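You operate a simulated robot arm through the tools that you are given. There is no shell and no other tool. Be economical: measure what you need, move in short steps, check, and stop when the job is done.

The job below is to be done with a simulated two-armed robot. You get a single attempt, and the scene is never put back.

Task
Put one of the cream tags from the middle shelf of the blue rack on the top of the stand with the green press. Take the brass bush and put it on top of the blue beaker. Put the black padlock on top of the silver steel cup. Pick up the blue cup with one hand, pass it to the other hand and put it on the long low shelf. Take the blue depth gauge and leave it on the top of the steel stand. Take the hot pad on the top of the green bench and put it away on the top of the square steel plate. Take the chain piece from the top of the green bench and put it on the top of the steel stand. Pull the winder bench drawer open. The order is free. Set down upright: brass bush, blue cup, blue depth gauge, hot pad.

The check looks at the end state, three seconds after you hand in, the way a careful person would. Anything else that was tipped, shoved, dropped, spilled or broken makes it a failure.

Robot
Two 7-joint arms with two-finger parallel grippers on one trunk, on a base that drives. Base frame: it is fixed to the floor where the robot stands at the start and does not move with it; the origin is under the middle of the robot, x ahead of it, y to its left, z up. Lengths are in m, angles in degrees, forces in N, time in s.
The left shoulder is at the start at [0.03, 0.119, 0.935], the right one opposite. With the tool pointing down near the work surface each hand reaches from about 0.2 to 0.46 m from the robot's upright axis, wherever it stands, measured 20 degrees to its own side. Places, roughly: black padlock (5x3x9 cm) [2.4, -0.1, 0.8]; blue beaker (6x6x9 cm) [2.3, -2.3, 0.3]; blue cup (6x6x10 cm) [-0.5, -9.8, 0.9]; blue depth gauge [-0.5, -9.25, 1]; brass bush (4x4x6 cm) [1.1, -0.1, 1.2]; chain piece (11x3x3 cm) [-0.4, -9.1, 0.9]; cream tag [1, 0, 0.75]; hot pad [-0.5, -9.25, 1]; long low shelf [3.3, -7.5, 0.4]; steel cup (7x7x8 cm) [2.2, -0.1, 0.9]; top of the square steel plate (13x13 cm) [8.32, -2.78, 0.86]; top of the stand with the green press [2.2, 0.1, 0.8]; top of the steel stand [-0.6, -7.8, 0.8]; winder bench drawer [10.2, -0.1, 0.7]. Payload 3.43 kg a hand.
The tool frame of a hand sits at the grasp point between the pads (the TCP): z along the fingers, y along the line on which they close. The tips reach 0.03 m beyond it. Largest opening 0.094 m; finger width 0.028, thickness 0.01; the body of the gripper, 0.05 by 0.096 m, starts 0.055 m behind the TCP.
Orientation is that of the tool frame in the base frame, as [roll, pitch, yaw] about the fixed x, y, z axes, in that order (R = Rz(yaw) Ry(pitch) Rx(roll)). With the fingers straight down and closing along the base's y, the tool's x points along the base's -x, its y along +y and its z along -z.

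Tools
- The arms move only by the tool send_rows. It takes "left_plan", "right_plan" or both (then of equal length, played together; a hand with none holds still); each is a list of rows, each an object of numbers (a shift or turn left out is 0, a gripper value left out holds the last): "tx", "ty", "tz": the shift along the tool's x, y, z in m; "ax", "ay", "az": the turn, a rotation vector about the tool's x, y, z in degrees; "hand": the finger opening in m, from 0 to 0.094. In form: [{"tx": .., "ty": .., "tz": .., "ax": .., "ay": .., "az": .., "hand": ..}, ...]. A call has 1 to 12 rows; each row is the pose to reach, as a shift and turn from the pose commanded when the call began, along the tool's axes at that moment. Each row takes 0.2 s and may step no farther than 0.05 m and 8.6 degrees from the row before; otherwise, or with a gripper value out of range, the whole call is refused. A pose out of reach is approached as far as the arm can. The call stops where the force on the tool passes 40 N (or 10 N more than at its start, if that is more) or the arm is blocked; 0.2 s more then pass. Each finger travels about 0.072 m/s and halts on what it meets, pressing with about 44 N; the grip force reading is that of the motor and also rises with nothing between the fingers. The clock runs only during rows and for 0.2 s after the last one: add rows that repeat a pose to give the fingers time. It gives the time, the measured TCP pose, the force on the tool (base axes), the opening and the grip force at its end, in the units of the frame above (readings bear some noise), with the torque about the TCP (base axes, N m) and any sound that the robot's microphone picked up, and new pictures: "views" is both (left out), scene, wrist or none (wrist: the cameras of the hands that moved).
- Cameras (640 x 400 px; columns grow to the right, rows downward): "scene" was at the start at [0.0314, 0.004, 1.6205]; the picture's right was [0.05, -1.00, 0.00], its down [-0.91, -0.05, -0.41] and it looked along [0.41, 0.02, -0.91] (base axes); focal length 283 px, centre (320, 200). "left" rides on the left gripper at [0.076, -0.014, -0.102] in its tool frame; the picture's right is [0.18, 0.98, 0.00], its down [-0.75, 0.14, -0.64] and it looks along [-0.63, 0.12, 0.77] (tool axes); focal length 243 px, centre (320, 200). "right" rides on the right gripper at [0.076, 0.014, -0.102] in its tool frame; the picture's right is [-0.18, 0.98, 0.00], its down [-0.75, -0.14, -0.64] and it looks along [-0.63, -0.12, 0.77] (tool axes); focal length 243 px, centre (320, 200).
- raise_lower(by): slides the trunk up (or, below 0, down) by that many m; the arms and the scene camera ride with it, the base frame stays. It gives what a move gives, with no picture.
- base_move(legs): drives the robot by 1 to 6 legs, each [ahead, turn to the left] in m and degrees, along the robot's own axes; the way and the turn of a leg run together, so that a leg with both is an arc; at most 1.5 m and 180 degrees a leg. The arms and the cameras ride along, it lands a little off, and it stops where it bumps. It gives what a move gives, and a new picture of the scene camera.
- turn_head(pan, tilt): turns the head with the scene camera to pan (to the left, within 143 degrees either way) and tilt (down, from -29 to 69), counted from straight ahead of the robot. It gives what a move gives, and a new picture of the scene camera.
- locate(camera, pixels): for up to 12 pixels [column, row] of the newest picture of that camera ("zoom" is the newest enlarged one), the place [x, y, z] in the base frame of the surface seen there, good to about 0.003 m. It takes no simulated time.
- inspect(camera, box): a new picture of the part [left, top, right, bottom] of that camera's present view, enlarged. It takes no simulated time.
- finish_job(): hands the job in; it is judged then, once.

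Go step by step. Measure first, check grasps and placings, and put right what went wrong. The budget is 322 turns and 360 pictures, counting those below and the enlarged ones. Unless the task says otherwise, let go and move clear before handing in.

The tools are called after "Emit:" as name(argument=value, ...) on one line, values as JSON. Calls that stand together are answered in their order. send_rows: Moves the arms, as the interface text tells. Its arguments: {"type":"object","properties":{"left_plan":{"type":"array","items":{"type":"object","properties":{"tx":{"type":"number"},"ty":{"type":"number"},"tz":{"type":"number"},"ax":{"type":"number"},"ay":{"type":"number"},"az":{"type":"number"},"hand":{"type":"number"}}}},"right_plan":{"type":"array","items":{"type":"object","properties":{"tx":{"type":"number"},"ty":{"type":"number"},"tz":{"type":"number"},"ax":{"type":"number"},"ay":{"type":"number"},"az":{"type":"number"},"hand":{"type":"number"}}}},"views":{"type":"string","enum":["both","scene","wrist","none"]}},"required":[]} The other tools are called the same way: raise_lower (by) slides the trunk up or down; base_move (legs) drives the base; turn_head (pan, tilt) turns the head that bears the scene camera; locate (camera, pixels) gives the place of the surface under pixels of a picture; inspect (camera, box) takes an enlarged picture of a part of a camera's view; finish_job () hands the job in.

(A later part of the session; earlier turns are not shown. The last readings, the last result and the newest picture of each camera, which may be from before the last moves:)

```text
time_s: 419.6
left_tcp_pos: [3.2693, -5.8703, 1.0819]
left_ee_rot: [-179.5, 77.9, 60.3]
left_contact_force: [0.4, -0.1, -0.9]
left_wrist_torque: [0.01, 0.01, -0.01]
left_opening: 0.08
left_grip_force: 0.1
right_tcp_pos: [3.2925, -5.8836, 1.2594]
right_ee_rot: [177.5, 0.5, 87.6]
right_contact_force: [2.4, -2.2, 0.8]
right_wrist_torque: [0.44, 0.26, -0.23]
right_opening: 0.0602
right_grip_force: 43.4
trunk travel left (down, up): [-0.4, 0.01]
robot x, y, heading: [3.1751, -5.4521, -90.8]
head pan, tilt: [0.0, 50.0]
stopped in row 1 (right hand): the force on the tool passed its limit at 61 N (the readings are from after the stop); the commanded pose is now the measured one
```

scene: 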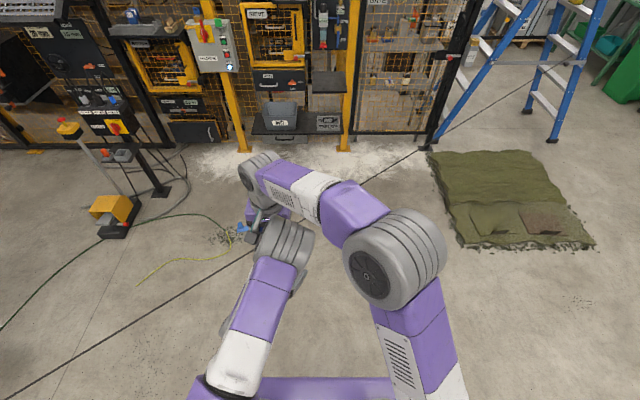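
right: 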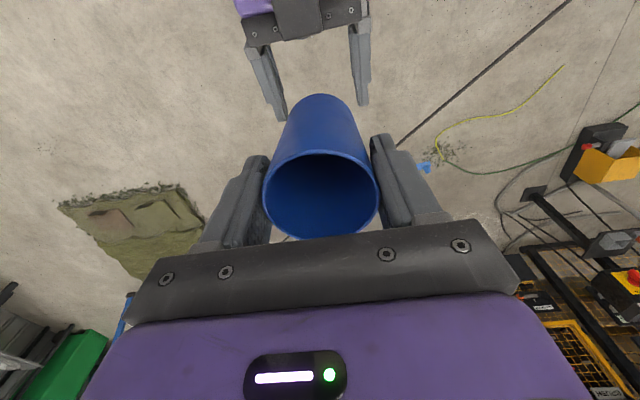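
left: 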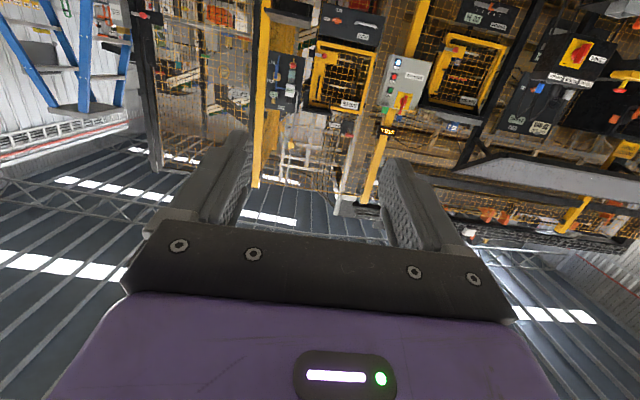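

The elbow pushes the right hand forward-left, so move the right hand forward and slightly left/up instead.

Emit:
send_rows(right_plan=[{"tx": -0.02, "ty": 0.01}, {"tx": -0.05, "ty": 0.02}, {"tx": -0.08, "ty": 0.02, "tz": -0.01}, {"tx": -0.1, "ty": 0.02, "tz": -0.03}], views="scene")

```text
time_s: 420.6
left_tcp_pos: [3.2716, -5.8715, 1.0808]
left_ee_rot: [-179.2, 77.8, 60.8]
left_contact_force: [-0.2, 0.3, 0.2]
left_wrist_torque: [0.0, -0.02, -0.01]
left_opening: 0.08
left_grip_force: 0.0
right_tcp_pos: [3.3074, -5.9822, 1.2904]
right_ee_rot: [177.6, 0.4, 87.7]
right_contact_force: [0.6, -0.2, -1.5]
right_wrist_torque: [0.02, -0.01, 0.03]
right_opening: 0.0602
right_grip_force: 44.4
trunk travel left (down, up): [-0.4, 0.01]
robot x, y, heading: [3.181, -5.4542, -90.6]
head pan, tilt: [0.0, 50.0]
```

scene: 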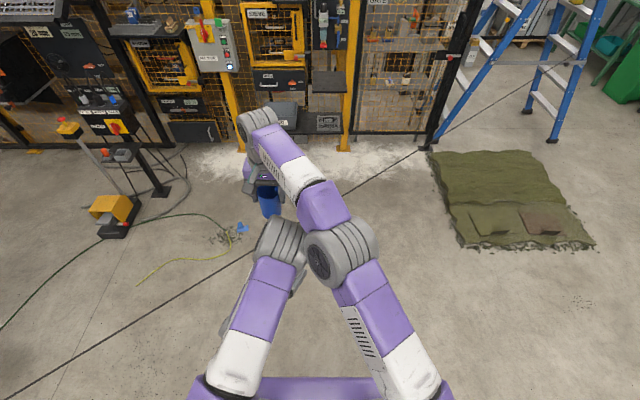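

Free again. Return the left hand to tool-down, out to the left; I'll approach the cup from the side (pointing right) instead.

Emit:
send_rows(left_plan=[{"ax": -5.1, "az": -1.1}, {"ax": -10.2, "az": -2.2}, {"ax": -15.3, "az": -3.2}, {"ax": -20.4, "az": -4.3}, {"ax": -25.5, "az": -5.4}, {"ax": -28.4, "az": -6}, {"ax": -28.4, "az": -6}], views="none")

Emit:
send_rows(left_plan=[{"ay": 8, "ty": 0.02, "tz": -0.01}, {"ay": 16, "ty": 0.04, "tz": -0.02}, {"ay": 24, "ty": 0.06, "tz": -0.03}, {"ay": 32, "ty": 0.08, "tz": -0.04}, {"ay": 40, "ty": 0.1, "tz": -0.05}, {"ay": 48, "ty": 0.12, "tz": -0.06}, {"ay": 56, "ty": 0.14, "tz": -0.06}, {"ay": 64, "ty": 0.16, "tz": -0.06}, {"ay": 72, "ty": 0.18, "tz": -0.06}, {"ay": 78, "ty": 0.19, "tz": -0.06}, {"ay": 78, "ty": 0.19, "tz": -0.06}], views="scene")

```text
time_s: 422.2
left_tcp_pos: [3.2701, -5.8711, 1.0812]
left_ee_rot: [-179.7, 77.9, 89.3]
left_contact_force: [-0.1, -0.4, 0.3]
left_wrist_torque: [-0.01, -0.02, 0.0]
left_opening: 0.0799
left_grip_force: 0.1
right_tcp_pos: [3.3091, -5.9828, 1.2906]
right_ee_rot: [177.7, 0.4, 87.7]
right_contact_force: [0.7, -0.3, -1.4]
right_wrist_torque: [0.0, -0.04, 0.0]
right_opening: 0.0604
right_grip_force: 44.2
trunk travel left (down, up): [-0.4, 0.01]
robot x, y, heading: [3.1799, -5.4502, -90.3]
head pan, tilt: [0.0, 50.0]
```

```text
time_s: 424.6
left_tcp_pos: [3.4634, -5.8162, 1.0952]
left_ee_rot: [-179.9, -0.1, 88.8]
left_contact_force: [0.3, -0.3, 0.1]
left_wrist_torque: [-0.02, 0.02, 0.01]
left_opening: 0.0798
left_grip_force: 0.0
left hand out of reach, approached as far as the arm can: row 1, 2, 3, 4, 5, 6
right_tcp_pos: [3.3085, -5.9819, 1.2911]
right_ee_rot: [177.7, 0.4, 87.7]
right_contact_force: [0.0, 0.7, -0.8]
right_wrist_torque: [0.01, 0.0, 0.01]
right_opening: 0.0606
right_grip_force: 43.6
trunk travel left (down, up): [-0.4, 0.01]
robot x, y, heading: [3.181, -5.4514, -90.6]
head pan, tilt: [0.0, 50.0]
```

scene: 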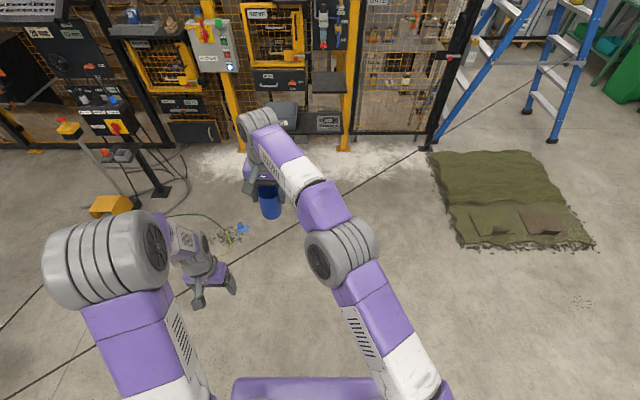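

Move the right hand with the cup back to centre-right, and yaw the left hand +90.

Emit:
send_rows(right_plan=[{"ty": -0.02}, {"ty": -0.04}, {"ty": -0.06, "ax": 1}, {"ty": -0.08, "ax": 2}, {"ty": -0.1, "ax": 2.6}, {"ty": -0.12, "tx": 0.01, "ax": 2.6}, {"ty": -0.14, "tx": 0.02, "ax": 2.6}, {"ty": -0.16, "tx": 0.03, "ax": 2.6}, {"ty": -0.18, "tx": 0.04, "ax": 2.6}, {"ty": -0.19, "tx": 0.04, "tz": 0.02, "ax": 2.6}, {"ty": -0.19, "tx": 0.04, "tz": 0.04, "ax": 2.6}], left_plan=[{"az": 8.2}, {"az": 16.4}, {"az": 24.6}, {"az": 32.8}, {"az": 41}, {"az": 49.2}, {"az": 57.4}, {"az": 65.6}, {"az": 73.8}, {"az": 82}, {"az": 90}], views="none")

Emit:
send_rows(left_plan=[{"ay": -8}, {"ay": -16}, {"ay": -24}, {"ay": -32}, {"ay": -40}, {"ay": -48}, {"ay": -56}, {"ay": -64}, {"ay": -72}, {"ay": -80}, {"ay": -80}], views="scene")

```text
time_s: 427.0
left_tcp_pos: [3.4622, -5.8159, 1.0949]
left_ee_rot: [-179.9, 0.1, -1.3]
left_contact_force: [0.6, 0.3, -0.5]
left_wrist_torque: [0.02, 0.03, -0.04]
left_opening: 0.0799
left_grip_force: 0.0
right_tcp_pos: [3.1213, -5.9367, 1.2438]
right_ee_rot: [-179.8, 0.5, 87.7]
right_contact_force: [-0.1, -0.4, -1.8]
right_wrist_torque: [0.02, -0.01, -0.01]
right_opening: 0.0602
right_grip_force: 43.9
trunk travel left (down, up): [-0.4, 0.01]
robot x, y, heading: [3.1813, -5.4519, -90.6]
head pan, tilt: [0.0, 50.0]
```

```text
time_s: 429.4
left_tcp_pos: [3.4621, -5.8153, 1.0948]
left_ee_rot: [-179.5, 80.2, -0.7]
left_contact_force: [0.4, -0.5, -0.3]
left_wrist_torque: [-0.02, -0.03, 0.0]
left_opening: 0.0801
left_grip_force: 0.1
right_tcp_pos: [3.1207, -5.9368, 1.2449]
right_ee_rot: [-179.8, 0.5, 87.6]
right_contact_force: [0.0, 0.2, -0.9]
right_wrist_torque: [0.02, -0.02, 0.01]
right_opening: 0.0605
right_grip_force: 43.7
trunk travel left (down, up): [-0.4, 0.01]
robot x, y, heading: [3.1819, -5.4563, -90.6]
head pan, tilt: [0.0, 50.0]
```

scene: 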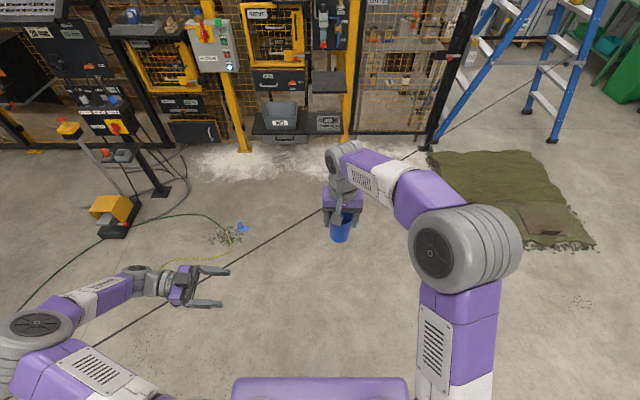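

The left arm now points right with its elbow well out of the way. Lower the cup into line and align the left hand's y.

Emit:
send_rows(right_plan=[{"tz": 0.03, "ty": 0.02}, {"tz": 0.06, "ty": 0.04}, {"tz": 0.09, "ty": 0.06}, {"tz": 0.095, "ty": 0.08}, {"tz": 0.095, "ty": 0.08}], left_plan=[{"ty": 0.03}, {"ty": 0.06}, {"ty": 0.09}, {"ty": 0.12}, {"ty": 0.122}], views="wrist")

```text
time_s: 430.6
left_tcp_pos: [3.4591, -5.9372, 1.093]
left_ee_rot: [-179.4, 80.1, -0.6]
left_contact_force: [0.1, 0.4, 0.3]
left_wrist_torque: [-0.01, 0.0, 0.0]
left_opening: 0.0799
left_grip_force: 0.1
right_tcp_pos: [3.2009, -5.9407, 1.1468]
right_ee_rot: [-179.8, 0.5, 87.6]
right_contact_force: [0.9, -0.2, -0.9]
right_wrist_torque: [0.01, 0.0, 0.01]
right_opening: 0.0604
right_grip_force: 43.9
trunk travel left (down, up): [-0.4, 0.01]
robot x, y, heading: [3.1756, -5.4483, -90.5]
head pan, tilt: [0.0, 50.0]
```

right: 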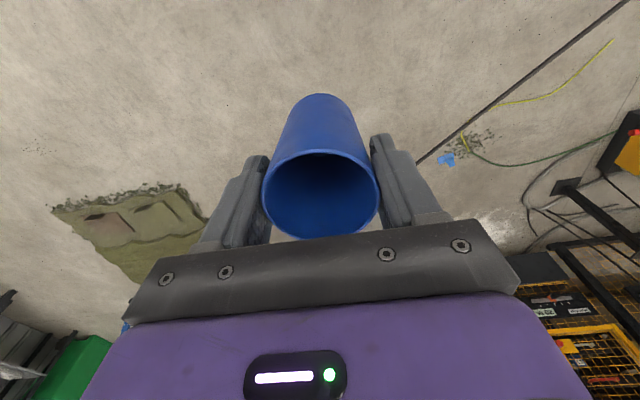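
left: 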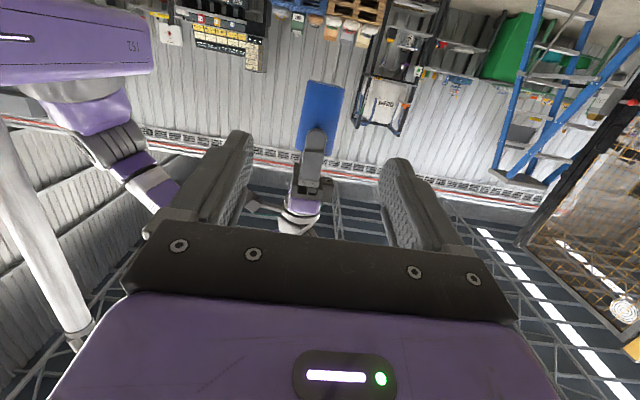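

Cup visible between the left fingers at (320,115). Advance the left hand 0.256 m, 1 cm lower.

Emit:
send_rows(left_plan=[{"tz": 0.045, "tx": 0.002, "ty": 0.002}, {"tz": 0.09, "tx": -0.005, "ty": 0.0035}, {"tz": 0.13, "tx": -0.012, "ty": 0.0035}, {"tz": 0.17, "tx": -0.019, "ty": 0.0035}, {"tz": 0.205, "tx": -0.025, "ty": 0.0035}, {"tz": 0.205, "tx": -0.025, "ty": 0.0035}], views="both")

```text
time_s: 432.0
left_tcp_pos: [3.2552, -5.9346, 1.0822]
left_ee_rot: [-179.4, 80.2, -0.6]
left_contact_force: [0.2, 0.0, -0.3]
left_wrist_torque: [0.02, 0.0, 0.01]
left_opening: 0.0799
left_grip_force: 0.0
right_tcp_pos: [3.2014, -5.9419, 1.1464]
right_ee_rot: [-179.7, 0.6, 87.6]
right_contact_force: [-0.1, 0.1, -1.3]
right_wrist_torque: [0.0, -0.03, 0.02]
right_opening: 0.0602
right_grip_force: 44.1
trunk travel left (down, up): [-0.4, 0.01]
robot x, y, heading: [3.181, -5.4525, -90.4]
head pan, tilt: [0.0, 50.0]
```

scene: 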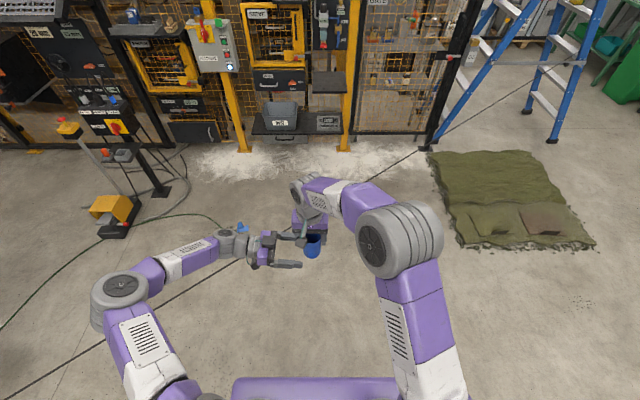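
left: 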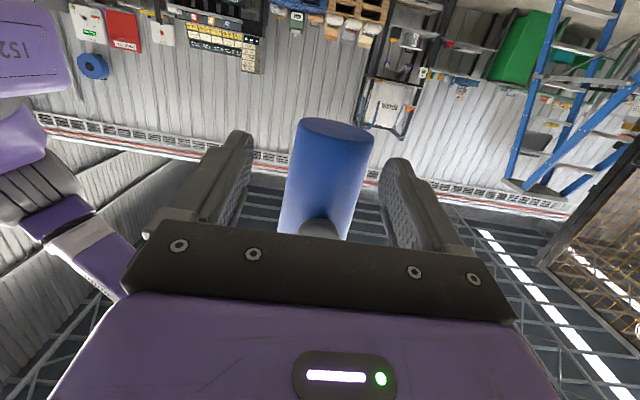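

Emit:
send_rows(left_plan=[{"tz": 0.02, "tx": -0.003, "ty": 0.006}, {"tz": 0.04, "tx": -0.007, "ty": 0.006}, {"tz": 0.05, "tx": -0.0087, "ty": 0.006}, {"tz": 0.05, "tx": -0.0087, "ty": 0.006}, {"tz": 0.05, "tx": -0.0087, "ty": 0.006, "hand": 0.035}, {"tz": 0.05, "tx": -0.0087, "ty": 0.006}, {"tz": 0.05, "tx": -0.0087, "ty": 0.006}, {"tz": 0.05, "tx": -0.0087, "ty": 0.006}], views="both")

Emit:
inspect(camera="scene", box=[220, 170, 400, 300])

```text
time_s: 433.8
left_tcp_pos: [3.2043, -5.9407, 1.0825]
left_ee_rot: [-179.2, 80.0, -0.3]
left_contact_force: [-4.3, -15.8, -3.2]
left_wrist_torque: [0.39, -0.18, 0.24]
left_opening: 0.0593
left_grip_force: 43.6
right_tcp_pos: [3.2013, -5.941, 1.1466]
right_ee_rot: [-179.8, 0.3, 87.6]
right_contact_force: [3.0, 17.1, 2.8]
right_wrist_torque: [0.57, -0.05, -0.15]
right_opening: 0.0595
right_grip_force: 44.0
trunk travel left (down, up): [-0.4, 0.01]
robot x, y, heading: [3.1782, -5.4508, -90.5]
head pan, tilt: [0.0, 50.0]
```

scene: 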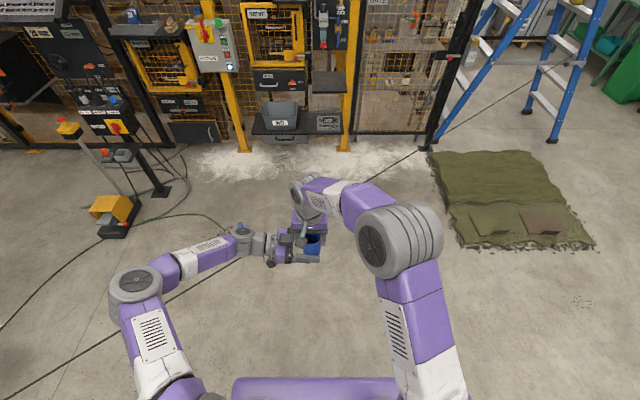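
left: 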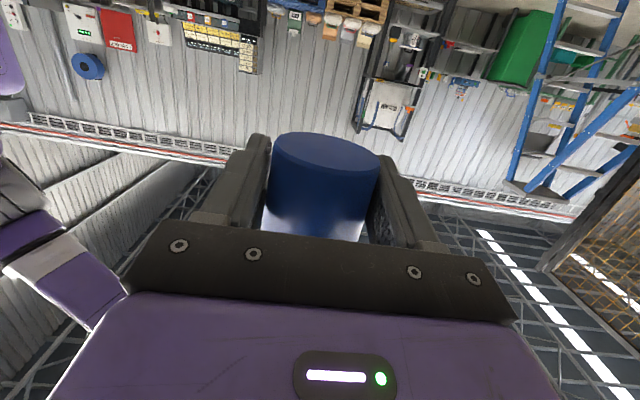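

```text
3.08 times, centred on (310, 235) of scene
```

zoom: 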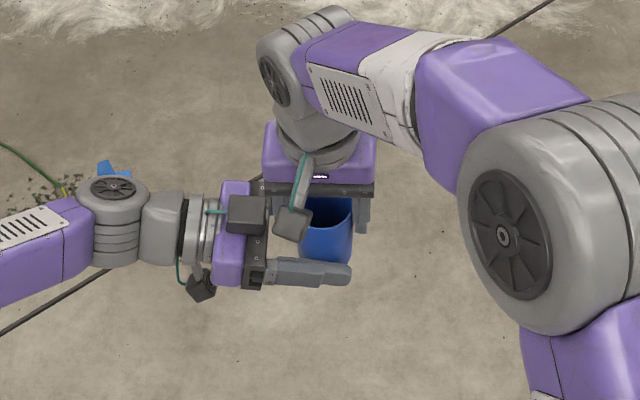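

Left holds the cup at 0.059. Release with the right hand and lift it straight up.

Emit:
send_rows(right_plan=[{"hand": 0.065}, {"hand": 0.075}, {"hand": 0.088}, {"hand": 0.088}, {"tz": -0.03}, {"tz": -0.07}, {"tz": -0.11}, {"tz": -0.15}, {"tz": -0.15, "ty": -0.04}, {"tz": -0.15, "ty": -0.08}, {"tz": -0.15, "ty": -0.12, "tx": 0.03}, {"tz": -0.15, "ty": -0.16, "tx": 0.06}], views="scene")

Emit:
inspect(camera="left", box=[0, 0, 640, 400])

```text
time_s: 436.4
left_tcp_pos: [3.2022, -5.9403, 1.0832]
left_ee_rot: [-179.7, 80.0, -0.8]
left_contact_force: [-0.4, 0.1, 1.0]
left_wrist_torque: [0.01, 0.0, -0.01]
left_opening: 0.0592
left_grip_force: 43.8
right_tcp_pos: [3.0442, -5.8716, 1.2985]
right_ee_rot: [-179.8, 0.5, 87.6]
right_contact_force: [-0.1, 0.0, 0.4]
right_wrist_torque: [0.0, -0.03, 0.01]
right_opening: 0.088
right_grip_force: 0.0
trunk travel left (down, up): [-0.4, 0.01]
robot x, y, heading: [3.1809, -5.455, -90.8]
head pan, tilt: [0.0, 50.0]
```

scene: 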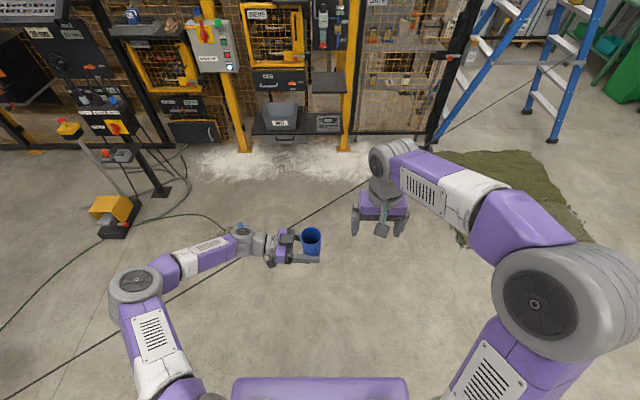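

```text
1.00 times, centred on (320, 200) of left (not enlarged: the box is as wide or as high as the picture)
```

zoom: 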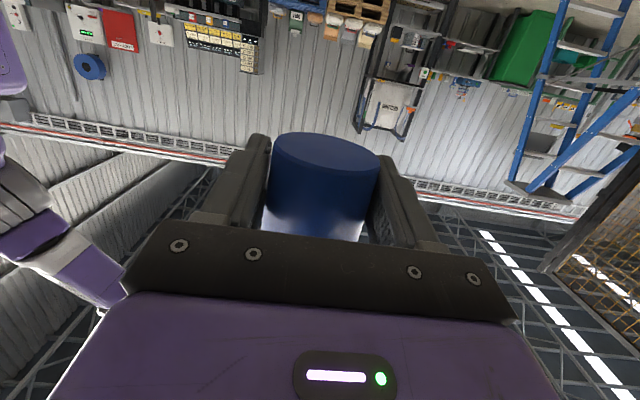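

Hand-over complete. Now swing the left hand to point forward (yaw +90) while extending slightly.

Emit:
send_rows(left_plan=[{"ax": -8.06, "az": -1.39, "tz": -0.0072, "tx": 0.0013, "ty": 0.0055}, {"ax": -16.1, "az": -2.78, "tz": -0.0144, "tx": 0.0025, "ty": 0.011}, {"ax": -24.2, "az": -4.17, "tz": -0.0215, "tx": 0.0038, "ty": 0.0164}, {"ax": -32.25, "az": -5.56, "tz": -0.0287, "tx": 0.005, "ty": 0.0218}, {"ax": -40.3, "az": -6.95, "tz": -0.0359, "tx": 0.0063, "ty": 0.0273}, {"ax": -48.4, "az": -8.35, "tz": -0.043, "tx": 0.0076, "ty": 0.0327}, {"ax": -56.4, "az": -9.74, "tz": -0.05, "tx": 0.0088, "ty": 0.038}, {"ax": -64.5, "az": -11.1, "tz": -0.0575, "tx": 0.01, "ty": 0.0436}, {"ax": -72.6, "az": -12.5, "tz": -0.0646, "tx": 0.0114, "ty": 0.049}, {"ax": -80.6, "az": -13.9, "tz": -0.0718, "tx": 0.0126, "ty": 0.0545}, {"ax": -88.7, "az": -15.3, "tz": -0.079, "tx": 0.0139, "ty": 0.06}, {"ax": -88.7, "az": -15.3, "tz": -0.079, "tx": 0.0139, "ty": 0.06}], views="scene")

```text
time_s: 439.0
left_tcp_pos: [3.2815, -6.0027, 1.082]
left_ee_rot: [179.4, 80.1, 88.4]
left_contact_force: [0.3, -0.6, -0.1]
left_wrist_torque: [0.0, -0.02, 0.0]
left_opening: 0.0588
left_grip_force: 43.9
right_tcp_pos: [3.0458, -5.8726, 1.2983]
right_ee_rot: [-179.7, 0.4, 87.8]
right_contact_force: [0.4, 0.4, -0.4]
right_wrist_torque: [0.01, 0.0, 0.0]
right_opening: 0.0881
right_grip_force: 0.1
trunk travel left (down, up): [-0.4, 0.01]
robot x, y, heading: [3.1831, -5.4549, -90.7]
head pan, tilt: [0.0, 50.0]
```

scene: 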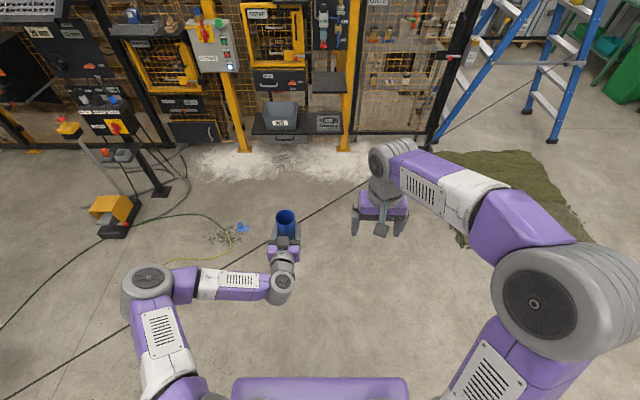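

Cup now in the left hand pointing forward. Check floor debris near the path before driving.

Emit:
locate(camera="scene", pixels=[[240, 228], [225, 240], [175, 262], [243, 222], [200, 220], [255, 165], [300, 130], [345, 148]])

Emit:
raise_lower(by=-0.4)

```text
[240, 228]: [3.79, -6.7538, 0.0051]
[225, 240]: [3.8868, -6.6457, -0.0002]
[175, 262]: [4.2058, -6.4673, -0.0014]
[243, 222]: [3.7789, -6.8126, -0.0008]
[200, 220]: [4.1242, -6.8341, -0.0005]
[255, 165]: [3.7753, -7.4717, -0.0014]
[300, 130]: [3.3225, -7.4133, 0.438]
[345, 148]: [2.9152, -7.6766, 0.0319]
```

```text
time_s: 442.8
left_tcp_pos: [3.2804, -6.0029, 0.6833]
left_ee_rot: [179.2, 80.2, 88.0]
left_contact_force: [0.0, -0.5, -0.5]
left_wrist_torque: [0.0, -0.01, -0.02]
left_opening: 0.0591
left_grip_force: 44.6
right_tcp_pos: [3.0463, -5.8739, 0.899]
right_ee_rot: [-179.7, 0.5, 87.6]
right_contact_force: [0.0, -0.3, -0.4]
right_wrist_torque: [-0.02, 0.03, -0.01]
right_opening: 0.0881
right_grip_force: 0.0
trunk travel left (down, up): [0.0, 0.41]
robot x, y, heading: [3.1765, -5.4517, -90.6]
head pan, tilt: [0.0, 50.0]
```

Floor debris is at x≥3.78, clear. Lower the left hand to z≈0.50.

Emit:
send_rows(left_plan=[{"tx": 0.036, "tz": 0.006}, {"tx": 0.072, "tz": 0.012}, {"tx": 0.108, "tz": 0.018}, {"tx": 0.144, "tz": 0.025}, {"tx": 0.177, "tz": 0.031}, {"tx": 0.177, "tz": 0.031}], views="none")

Emit:
base_move(legs=[[0.6, 0], [0.55, 0.6]])

```text
time_s: 444.2
left_tcp_pos: [3.2796, -6.0033, 0.5024]
left_ee_rot: [179.0, 80.1, 88.0]
left_contact_force: [0.0, 0.0, 0.1]
left_wrist_torque: [-0.01, -0.02, -0.03]
left_opening: 0.0592
left_grip_force: 44.2
right_tcp_pos: [3.0457, -5.8724, 0.898]
right_ee_rot: [-179.7, 0.5, 87.6]
right_contact_force: [-0.3, -0.6, 0.1]
right_wrist_torque: [0.03, -0.01, 0.0]
right_opening: 0.0879
right_grip_force: 0.0
trunk travel left (down, up): [0.0, 0.41]
robot x, y, heading: [3.1803, -5.4513, -90.6]
head pan, tilt: [0.0, 50.0]
```

```text
time_s: 450.4
left_tcp_pos: [3.2725, -7.1447, 0.5021]
left_ee_rot: [179.3, 80.0, 88.2]
left_contact_force: [0.4, 0.2, -0.2]
left_wrist_torque: [0.02, 0.01, 0.02]
left_opening: 0.0593
left_grip_force: 44.2
right_tcp_pos: [3.0376, -7.0155, 0.898]
right_ee_rot: [-179.7, 0.5, 87.9]
right_contact_force: [0.7, 0.0, 0.1]
right_wrist_torque: [0.02, 0.01, 0.04]
right_opening: 0.088
right_grip_force: 0.1
trunk travel left (down, up): [0.0, 0.41]
robot x, y, heading: [3.1724, -6.5945, -90.1]
head pan, tilt: [0.0, 50.0]
```

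scene: 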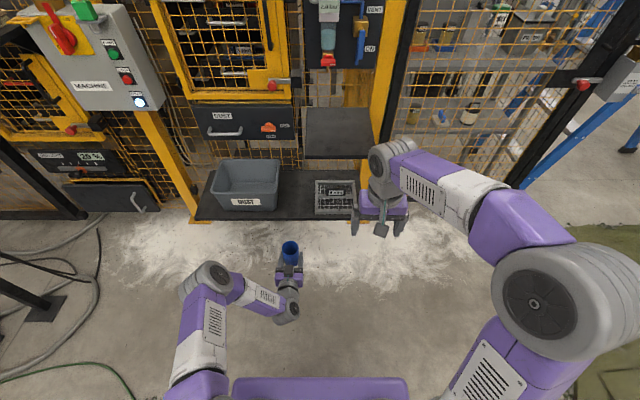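

Emit:
locate(camera="scene", pixels=[[275, 205], [277, 170], [316, 212], [318, 185], [296, 215], [296, 190], [290, 245], [290, 258], [280, 250], [299, 250], [340, 155], [308, 155]])

Emit:
inspect(camera="scene", box=[190, 130, 390, 290])

```text
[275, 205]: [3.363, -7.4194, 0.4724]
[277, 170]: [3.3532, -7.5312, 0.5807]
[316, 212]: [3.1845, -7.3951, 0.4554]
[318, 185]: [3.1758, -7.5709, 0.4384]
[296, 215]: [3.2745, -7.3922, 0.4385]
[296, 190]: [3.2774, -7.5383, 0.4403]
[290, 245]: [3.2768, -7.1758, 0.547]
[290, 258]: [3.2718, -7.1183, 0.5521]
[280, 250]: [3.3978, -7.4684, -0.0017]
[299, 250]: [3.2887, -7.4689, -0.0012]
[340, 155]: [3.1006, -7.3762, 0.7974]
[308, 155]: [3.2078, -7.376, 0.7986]
```

```text
2.50 times, centred on (290, 210) of scene
```

zoom: 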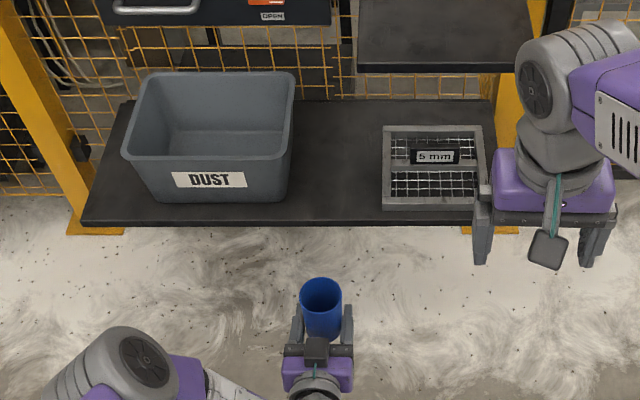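

Gap centre x≈3.27 between bin (3.36) and sieve (3.184); shelf z 0.438. Advance 0.285 m.

Emit:
base_move(legs=[[0.285, 0]])

Emit:
inspect(camera="scene", box=[220, 160, 400, 300])

```text
time_s: 452.3
left_tcp_pos: [3.2741, -7.4222, 0.5018]
left_ee_rot: [179.2, 80.1, 88.6]
left_contact_force: [0.0, 0.4, 0.4]
left_wrist_torque: [-0.01, 0.0, 0.01]
left_opening: 0.0593
left_grip_force: 43.7
right_tcp_pos: [3.0407, -7.295, 0.8987]
right_ee_rot: [-179.6, 0.5, 88.3]
right_contact_force: [-0.7, 1.1, -0.4]
right_wrist_torque: [-0.01, 0.01, -0.01]
right_opening: 0.0879
right_grip_force: 0.0
trunk travel left (down, up): [0.0, 0.41]
robot x, y, heading: [3.1707, -6.8752, -90.2]
head pan, tilt: [0.0, 50.0]
```

scene: 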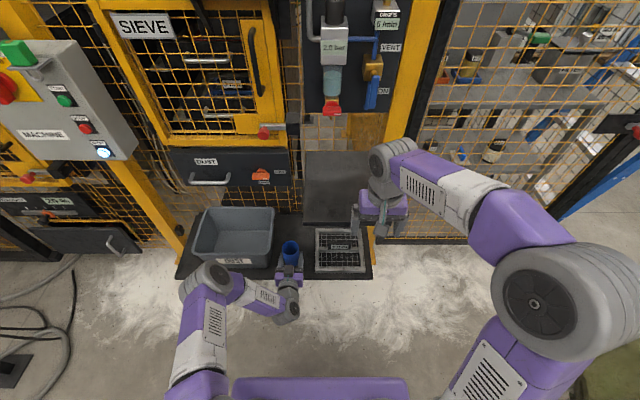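

```text
2.86 times, centred on (310, 230) of scene
```

zoom: 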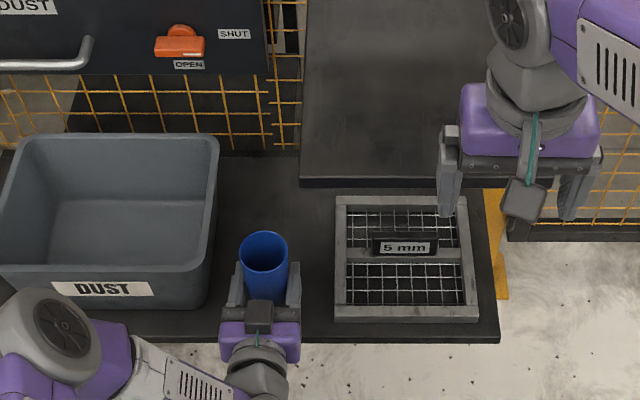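

Lower the cup gently to the shelf (TCP ≈0.459), shifting 1 cm away from the bin.

Emit:
send_rows(left_plan=[{"tx": 0.01, "tz": 0.002, "ty": -0.01}, {"tx": 0.02, "tz": 0.0035, "ty": -0.01}, {"tx": 0.03, "tz": 0.0053, "ty": -0.01}, {"tx": 0.037, "tz": 0.0065, "ty": -0.01}, {"tx": 0.0405, "tz": 0.0071, "ty": -0.01}, {"tx": 0.0405, "tz": 0.0071, "ty": -0.01}], views="none")

Emit:
inspect(camera="left", box=[0, 0, 640, 400])

```text
time_s: 453.7
left_tcp_pos: [3.2664, -7.4239, 0.4615]
left_ee_rot: [179.1, 80.3, 88.7]
left_contact_force: [0.9, -0.7, 5.3]
left_wrist_torque: [0.03, 0.16, -0.05]
left_opening: 0.0589
left_grip_force: 44.6
right_tcp_pos: [3.0401, -7.2937, 0.8983]
right_ee_rot: [-179.6, 0.5, 88.3]
right_contact_force: [0.1, 0.1, 0.3]
right_wrist_torque: [0.04, -0.01, 0.0]
right_opening: 0.088
right_grip_force: 0.1
trunk travel left (down, up): [0.0, 0.41]
robot x, y, heading: [3.1684, -6.8727, -90.0]
head pan, tilt: [0.0, 50.0]
```

```text
1.00 times, centred on (320, 200) of left (not enlarged: the box is as wide or as high as the picture)
```

zoom: 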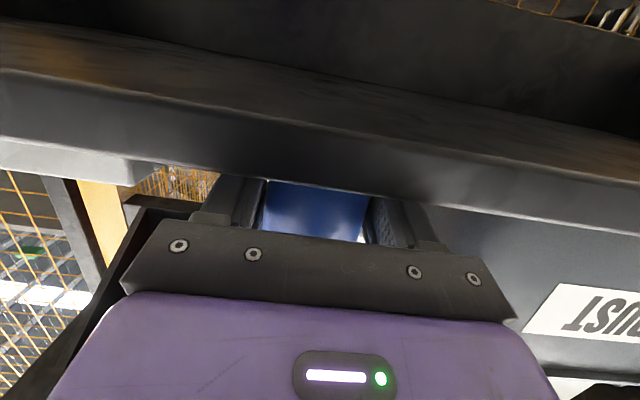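

Contact at 5.3 N. Open and back straight out.

Emit:
send_rows(left_plan=[{"hand": 0.064}, {"hand": 0.072}, {"hand": 0.08}, {"hand": 0.08}], views="none")

Emit:
base_move(legs=[[-0.35, 0]])

Emit:
inspect(camera="scene", box=[190, 130, 390, 290])

```text
time_s: 454.7
left_tcp_pos: [3.2656, -7.4222, 0.4615]
left_ee_rot: [179.1, 80.2, 88.6]
left_contact_force: [0.1, 0.1, -0.5]
left_wrist_torque: [0.0, 0.01, 0.01]
left_opening: 0.0801
left_grip_force: 0.0
right_tcp_pos: [3.04, -7.2945, 0.8997]
right_ee_rot: [-179.8, 0.5, 88.2]
right_contact_force: [0.3, 0.4, -0.1]
right_wrist_torque: [-0.03, 0.01, 0.02]
right_opening: 0.0879
right_grip_force: 0.1
trunk travel left (down, up): [0.0, 0.41]
robot x, y, heading: [3.172, -6.8733, -90.2]
head pan, tilt: [0.0, 50.0]
```

```text
time_s: 456.9
left_tcp_pos: [3.2656, -7.0768, 0.4621]
left_ee_rot: [179.0, 80.1, 88.7]
left_contact_force: [-0.6, 0.0, 0.6]
left_wrist_torque: [0.0, -0.02, -0.02]
left_opening: 0.08
left_grip_force: 0.1
right_tcp_pos: [3.041, -6.9485, 0.8979]
right_ee_rot: [-179.6, 0.6, 88.3]
right_contact_force: [-0.5, 0.1, -0.6]
right_wrist_torque: [0.04, 0.0, -0.01]
right_opening: 0.0881
right_grip_force: 0.0
trunk travel left (down, up): [0.0, 0.41]
robot x, y, heading: [3.1705, -6.5265, -90.0]
head pan, tilt: [0.0, 50.0]
```

scene: 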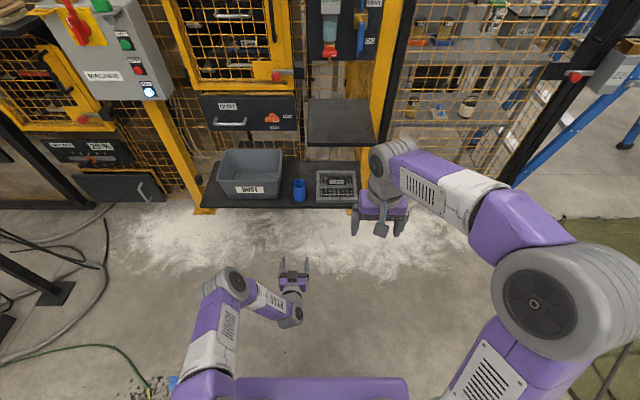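

```text
2.50 times, centred on (290, 210) of scene
```

zoom: 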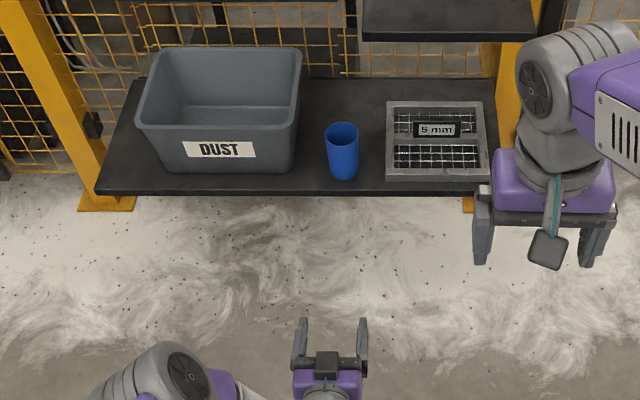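

Cup stands upright on the shelf. Reset the left arm to tool-down with trunk raised, then drive to the green bench for the hot pad.

Emit:
raise_lower(by=0.2)

Emit:
send_rows(left_plan=[{"tz": -0.03, "tx": -0.022, "ty": 0.0045, "ay": 7}, {"tz": -0.06, "tx": -0.043, "ty": 0.009, "ay": 14}, {"tz": -0.09, "tx": -0.065, "ty": 0.0135, "ay": 21}, {"tz": -0.12, "tx": -0.087, "ty": 0.018, "ay": 28}, {"tz": -0.15, "tx": -0.108, "ty": 0.0225, "ay": 35}, {"tz": -0.18, "tx": -0.13, "ty": 0.027, "ay": 42}, {"tz": -0.21, "tx": -0.151, "ty": 0.0315, "ay": 49}, {"tz": -0.24, "tx": -0.173, "ty": 0.036, "ay": 57}, {"tz": -0.27, "tx": -0.195, "ty": 0.04, "ay": 65}, {"tz": -0.3, "tx": -0.22, "ty": 0.045, "ay": 73}, {"tz": -0.32, "tx": -0.25, "ty": 0.05, "ay": 80}, {"tz": -0.32, "tx": -0.25, "ty": 0.05, "ay": 80}], views="none")

Emit:
base_move(legs=[[-1.05, 0], [0, -90], [1.45, 0], [1.43, 0], [0, 90]])

```text
time_s: 459.1
left_tcp_pos: [3.2656, -7.0769, 0.6616]
left_ee_rot: [179.1, 80.2, 88.8]
left_contact_force: [-0.2, -0.2, -0.6]
left_wrist_torque: [-0.02, -0.04, -0.04]
left_opening: 0.0802
left_grip_force: 0.0
right_tcp_pos: [3.0392, -6.9497, 1.0979]
right_ee_rot: [-179.7, 0.5, 88.4]
right_contact_force: [-1.1, -0.2, 0.2]
right_wrist_torque: [0.0, -0.02, -0.01]
right_opening: 0.0879
right_grip_force: 0.1
trunk travel left (down, up): [-0.2, 0.21]
robot x, y, heading: [3.1689, -6.5235, -89.8]
head pan, tilt: [0.0, 50.0]
```

```text
time_s: 461.7
left_tcp_pos: [3.3164, -6.8045, 0.9638]
left_ee_rot: [179.8, 0.2, 89.5]
left_contact_force: [0.3, 0.4, 1.2]
left_wrist_torque: [-0.03, 0.01, -0.01]
left_opening: 0.0798
left_grip_force: 0.1
left hand out of reach, approached as far as the arm can: row 8, 9
right_tcp_pos: [3.0404, -6.9484, 1.0978]
right_ee_rot: [-179.8, 0.5, 88.4]
right_contact_force: [0.4, -0.7, 0.2]
right_wrist_torque: [0.0, -0.01, 0.02]
right_opening: 0.0882
right_grip_force: 0.0
trunk travel left (down, up): [-0.2, 0.21]
robot x, y, heading: [3.1679, -6.5257, -90.0]
head pan, tilt: [0.0, 50.0]
```

```text
time_s: 488.2
left_tcp_pos: [0.437, -5.7009, 0.9645]
left_ee_rot: [179.9, 0.1, 85.9]
left_contact_force: [0.1, -0.2, -0.2]
left_wrist_torque: [0.01, 0.03, 0.02]
left_opening: 0.0802
left_grip_force: 0.1
right_tcp_pos: [0.1527, -5.8305, 1.0986]
right_ee_rot: [-179.7, 0.5, 84.8]
right_contact_force: [0.1, -0.6, 0.9]
right_wrist_torque: [-0.02, 0.02, 0.01]
right_opening: 0.0881
right_grip_force: 0.0
trunk travel left (down, up): [-0.2, 0.21]
robot x, y, heading: [0.3079, -5.4155, -93.5]
head pan, tilt: [0.0, 50.0]
```

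scene: 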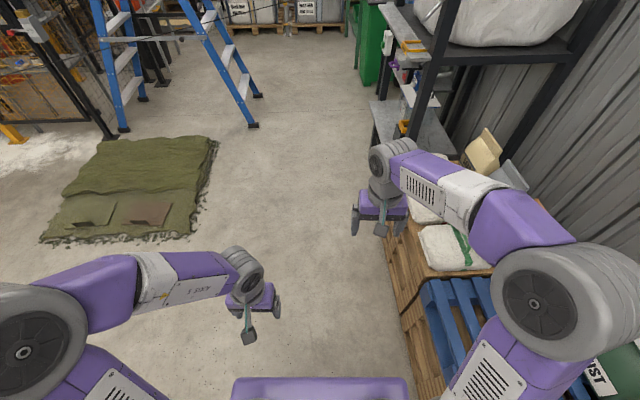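

Continue down the corridor to the green bench, opposite the hot pad.

Emit:
base_move(legs=[[0, 2.2], [1.5, 0], [1.4, 0], [1.0, 0], [0, -89]])

Emit:
turn_head(pan=0, tilt=42)

```text
time_s: 511.2
left_tcp_pos: [-0.0594, -9.4664, 0.9642]
left_ee_rot: [179.8, 0.2, -0.5]
left_contact_force: [0.3, 0.1, 0.9]
left_wrist_torque: [0.0, -0.01, -0.03]
left_opening: 0.0801
left_grip_force: 0.1
right_tcp_pos: [-0.2046, -9.1881, 1.0982]
right_ee_rot: [-179.7, 0.5, -1.7]
right_contact_force: [-0.6, -0.3, -0.5]
right_wrist_torque: [0.02, 0.0, -0.01]
right_opening: 0.0881
right_grip_force: 0.0
trunk travel left (down, up): [-0.2, 0.21]
robot x, y, heading: [0.2172, -9.3169, -179.8]
head pan, tilt: [0.0, 50.0]
```

scene: 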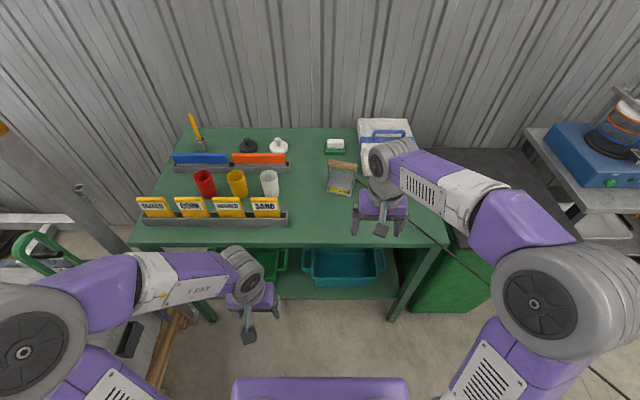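

```text
time_s: 511.9
left_tcp_pos: [-0.0589, -9.465, 0.9641]
left_ee_rot: [179.9, 0.1, -0.6]
left_contact_force: [-0.2, -0.1, 0.1]
left_wrist_torque: [-0.03, 0.01, 0.02]
left_opening: 0.0802
left_grip_force: 0.0
right_tcp_pos: [-0.204, -9.1882, 1.0984]
right_ee_rot: [-179.7, 0.5, -1.7]
right_contact_force: [0.3, 0.3, 0.5]
right_wrist_torque: [0.01, 0.01, 0.03]
right_opening: 0.0878
right_grip_force: 0.0
trunk travel left (down, up): [-0.2, 0.21]
robot x, y, heading: [0.2149, -9.3147, -179.5]
head pan, tilt: [0.0, 42.0]
```

scene: 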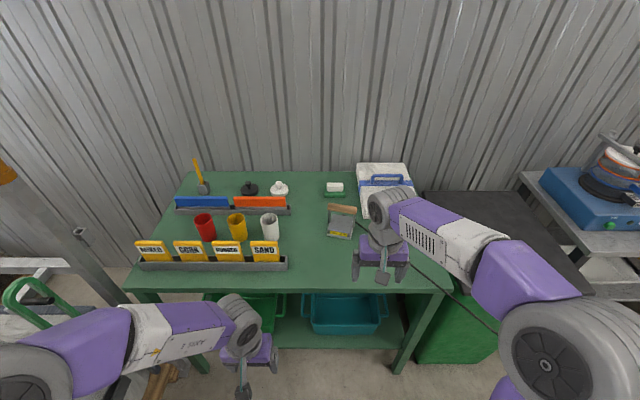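

Raise the trunk, yaw the right hand to match the pad's handle, then advance.

Emit:
raise_lower(by=0.2)

Emit:
send_rows(right_plan=[{"az": -7.1, "hand": 0.06}, {"az": -14.2}, {"az": -21.3}, {"az": -28.4}, {"az": -35.5}, {"az": -42.6}, {"az": -49.7}, {"az": -56.8}, {"az": -63.9}, {"az": -71}, {"az": -78}, {"az": -78}], views="none")

Emit:
base_move(legs=[[0.25, 0]])

Emit:
turn_head(pan=0, tilt=55)

Emit:
inspect(camera="right", box=[0, 0, 640, 400])

```text
time_s: 514.0
left_tcp_pos: [-0.0601, -9.4651, 1.1639]
left_ee_rot: [179.8, 0.1, -0.5]
left_contact_force: [0.6, -0.3, 0.6]
left_wrist_torque: [0.04, 0.01, 0.01]
left_opening: 0.0799
left_grip_force: 0.0
right_tcp_pos: [-0.2037, -9.1885, 1.2979]
right_ee_rot: [-179.8, 0.4, -1.6]
right_contact_force: [0.2, 0.6, 0.1]
right_wrist_torque: [0.0, -0.03, -0.02]
right_opening: 0.0879
right_grip_force: 0.1
trunk travel left (down, up): [-0.4, 0.01]
robot x, y, heading: [0.2176, -9.3205, -179.7]
head pan, tilt: [0.0, 42.0]
```

```text
time_s: 516.6
left_tcp_pos: [-0.0593, -9.4648, 1.1648]
left_ee_rot: [180.0, 0.2, -0.5]
left_contact_force: [-0.1, -0.4, -0.5]
left_wrist_torque: [0.01, 0.02, 0.01]
left_opening: 0.08
left_grip_force: 0.0
right_tcp_pos: [-0.2048, -9.1871, 1.2986]
right_ee_rot: [-179.5, -0.1, 76.4]
right_contact_force: [0.1, 0.4, -0.9]
right_wrist_torque: [-0.01, -0.03, 0.03]
right_opening: 0.0599
right_grip_force: 0.0
trunk travel left (down, up): [-0.4, 0.01]
robot x, y, heading: [0.2168, -9.3158, -179.7]
head pan, tilt: [0.0, 42.0]
```

```text
time_s: 518.4
left_tcp_pos: [-0.3076, -9.4643, 1.1635]
left_ee_rot: [179.8, 0.1, -0.8]
left_contact_force: [-0.6, 0.3, -0.1]
left_wrist_torque: [0.02, 0.01, -0.03]
left_opening: 0.0802
left_grip_force: 0.0
right_tcp_pos: [-0.4507, -9.1866, 1.2985]
right_ee_rot: [-179.6, -0.1, 76.1]
right_contact_force: [0.0, -0.1, -0.2]
right_wrist_torque: [-0.01, -0.01, -0.02]
right_opening: 0.0601
right_grip_force: 0.0
trunk travel left (down, up): [-0.4, 0.01]
robot x, y, heading: [-0.0303, -9.3164, -180.0]
head pan, tilt: [0.0, 42.0]
```

scene: 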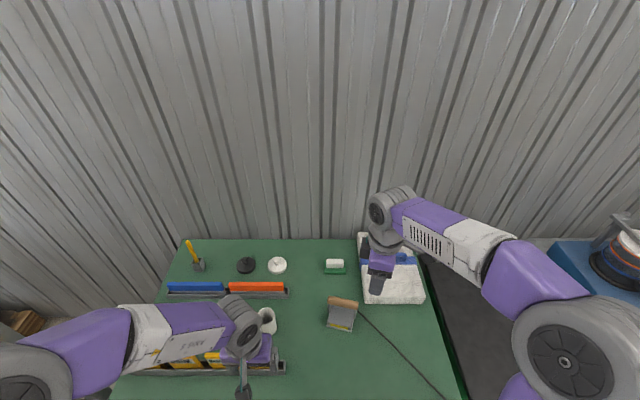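

```text
time_s: 519.2
left_tcp_pos: [-0.3071, -9.4643, 1.1641]
left_ee_rot: [179.8, 0.2, -0.8]
left_contact_force: [1.0, -0.7, -0.3]
left_wrist_torque: [0.02, 0.01, -0.01]
left_opening: 0.08
left_grip_force: 0.0
right_tcp_pos: [-0.4521, -9.1877, 1.2986]
right_ee_rot: [-179.5, 0.0, 76.1]
right_contact_force: [0.6, 0.4, 0.3]
right_wrist_torque: [0.0, 0.01, -0.02]
right_opening: 0.06
right_grip_force: 0.1
trunk travel left (down, up): [-0.4, 0.01]
robot x, y, heading: [-0.0326, -9.3177, -180.0]
head pan, tilt: [0.0, 55.0]
```

scene: 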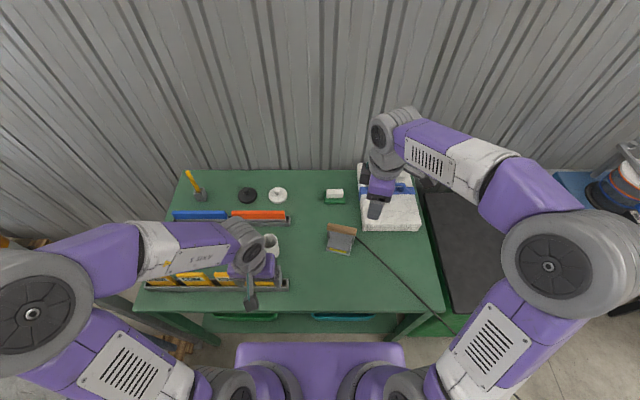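

```text
1.00 times, centred on (320, 200) of right (not enlarged: the box is as wide or as high as the picture)
```

zoom: 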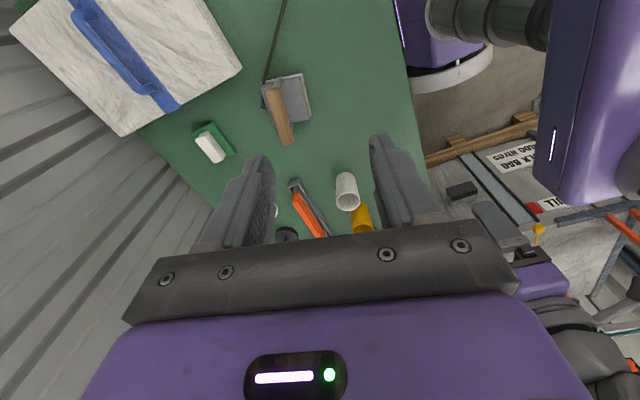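

Emit:
locate(camera="zoom", pixels=[[272, 92], [280, 115], [288, 138], [264, 90], [281, 88], [292, 100], [305, 95], [277, 100]])

```text
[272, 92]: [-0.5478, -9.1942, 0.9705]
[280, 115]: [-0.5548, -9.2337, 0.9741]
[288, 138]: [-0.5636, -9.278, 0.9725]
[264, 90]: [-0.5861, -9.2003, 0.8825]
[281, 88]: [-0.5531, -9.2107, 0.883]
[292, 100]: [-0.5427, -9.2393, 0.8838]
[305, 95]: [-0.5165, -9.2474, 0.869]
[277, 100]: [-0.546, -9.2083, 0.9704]
```

Handle centre (-0.555,-9.238), top 0.974, axis 79.6°. Move over it and descend to z 1.05.

Emit:
send_rows(right_plan=[{"tx": -0.025, "ty": -0.03, "az": -1}, {"tx": -0.05, "ty": -0.06, "az": -2}, {"tx": -0.073, "ty": -0.088, "az": -3}, {"tx": -0.073, "ty": -0.088, "az": -3, "tz": 0.045}, {"tx": -0.073, "ty": -0.088, "az": -3, "tz": 0.09}, {"tx": -0.073, "ty": -0.088, "az": -3, "tz": 0.135}, {"tx": -0.073, "ty": -0.088, "az": -3, "tz": 0.18}, {"tx": -0.073, "ty": -0.088, "az": -3, "tz": 0.22}, {"tx": -0.073, "ty": -0.088, "az": -3, "tz": 0.25}, {"tx": -0.073, "ty": -0.088, "az": -3, "tz": 0.25}], views="wrist")

```text
time_s: 521.4
left_tcp_pos: [-0.3065, -9.4642, 1.1647]
left_ee_rot: [179.8, 0.0, -0.7]
left_contact_force: [0.6, 0.1, -0.7]
left_wrist_torque: [-0.01, 0.01, 0.03]
left_opening: 0.0802
left_grip_force: 0.0
right_tcp_pos: [-0.5541, -9.2353, 1.0488]
right_ee_rot: [-179.5, -0.3, 79.0]
right_contact_force: [-0.7, 0.3, 0.7]
right_wrist_torque: [0.01, 0.0, 0.03]
right_opening: 0.0599
right_grip_force: 0.1
trunk travel left (down, up): [-0.4, 0.01]
robot x, y, heading: [-0.0304, -9.3169, -180.0]
head pan, tilt: [0.0, 55.0]
```

right: 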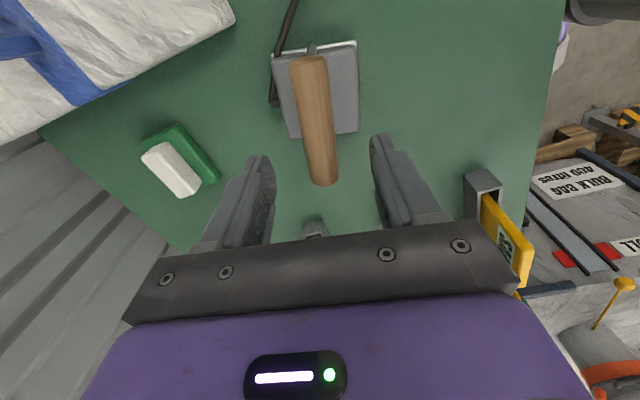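

Aligned. Descend 0.085 m and close on the handle.

Emit:
send_rows(right_plan=[{"tz": 0.04}, {"tz": 0.07}, {"tz": 0.085}, {"tz": 0.085}, {"tz": 0.085, "hand": 0.01}, {"tz": 0.085}, {"tz": 0.085}, {"tz": 0.085}, {"tz": 0.085}], views="both")

```text
time_s: 523.4
left_tcp_pos: [-0.3063, -9.4645, 1.1643]
left_ee_rot: [179.8, 0.1, -0.8]
left_contact_force: [0.1, -0.1, 0.0]
left_wrist_torque: [-0.01, 0.02, 0.02]
left_opening: 0.0802
left_grip_force: 0.0
right_tcp_pos: [-0.5579, -9.2349, 0.9626]
right_ee_rot: [-179.4, -0.1, 79.1]
right_contact_force: [-3.4, 1.6, 8.5]
right_wrist_torque: [-0.23, -0.04, -0.06]
right_opening: 0.0313
right_grip_force: 43.8
trunk travel left (down, up): [-0.4, 0.01]
robot x, y, heading: [-0.0271, -9.3171, -180.1]
head pan, tilt: [0.0, 55.0]
```

scene: 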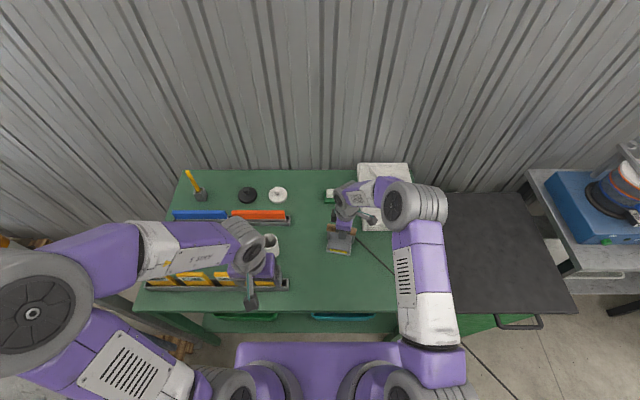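
right: 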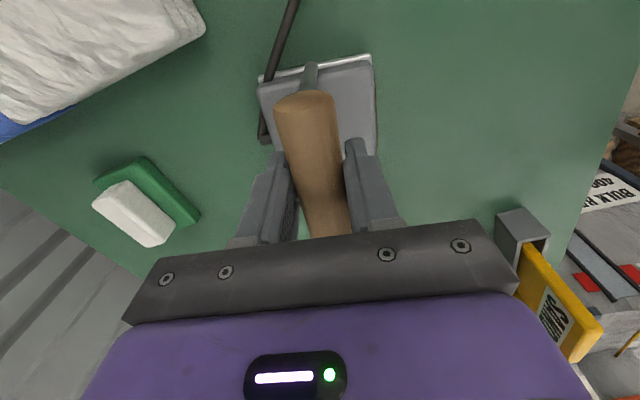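

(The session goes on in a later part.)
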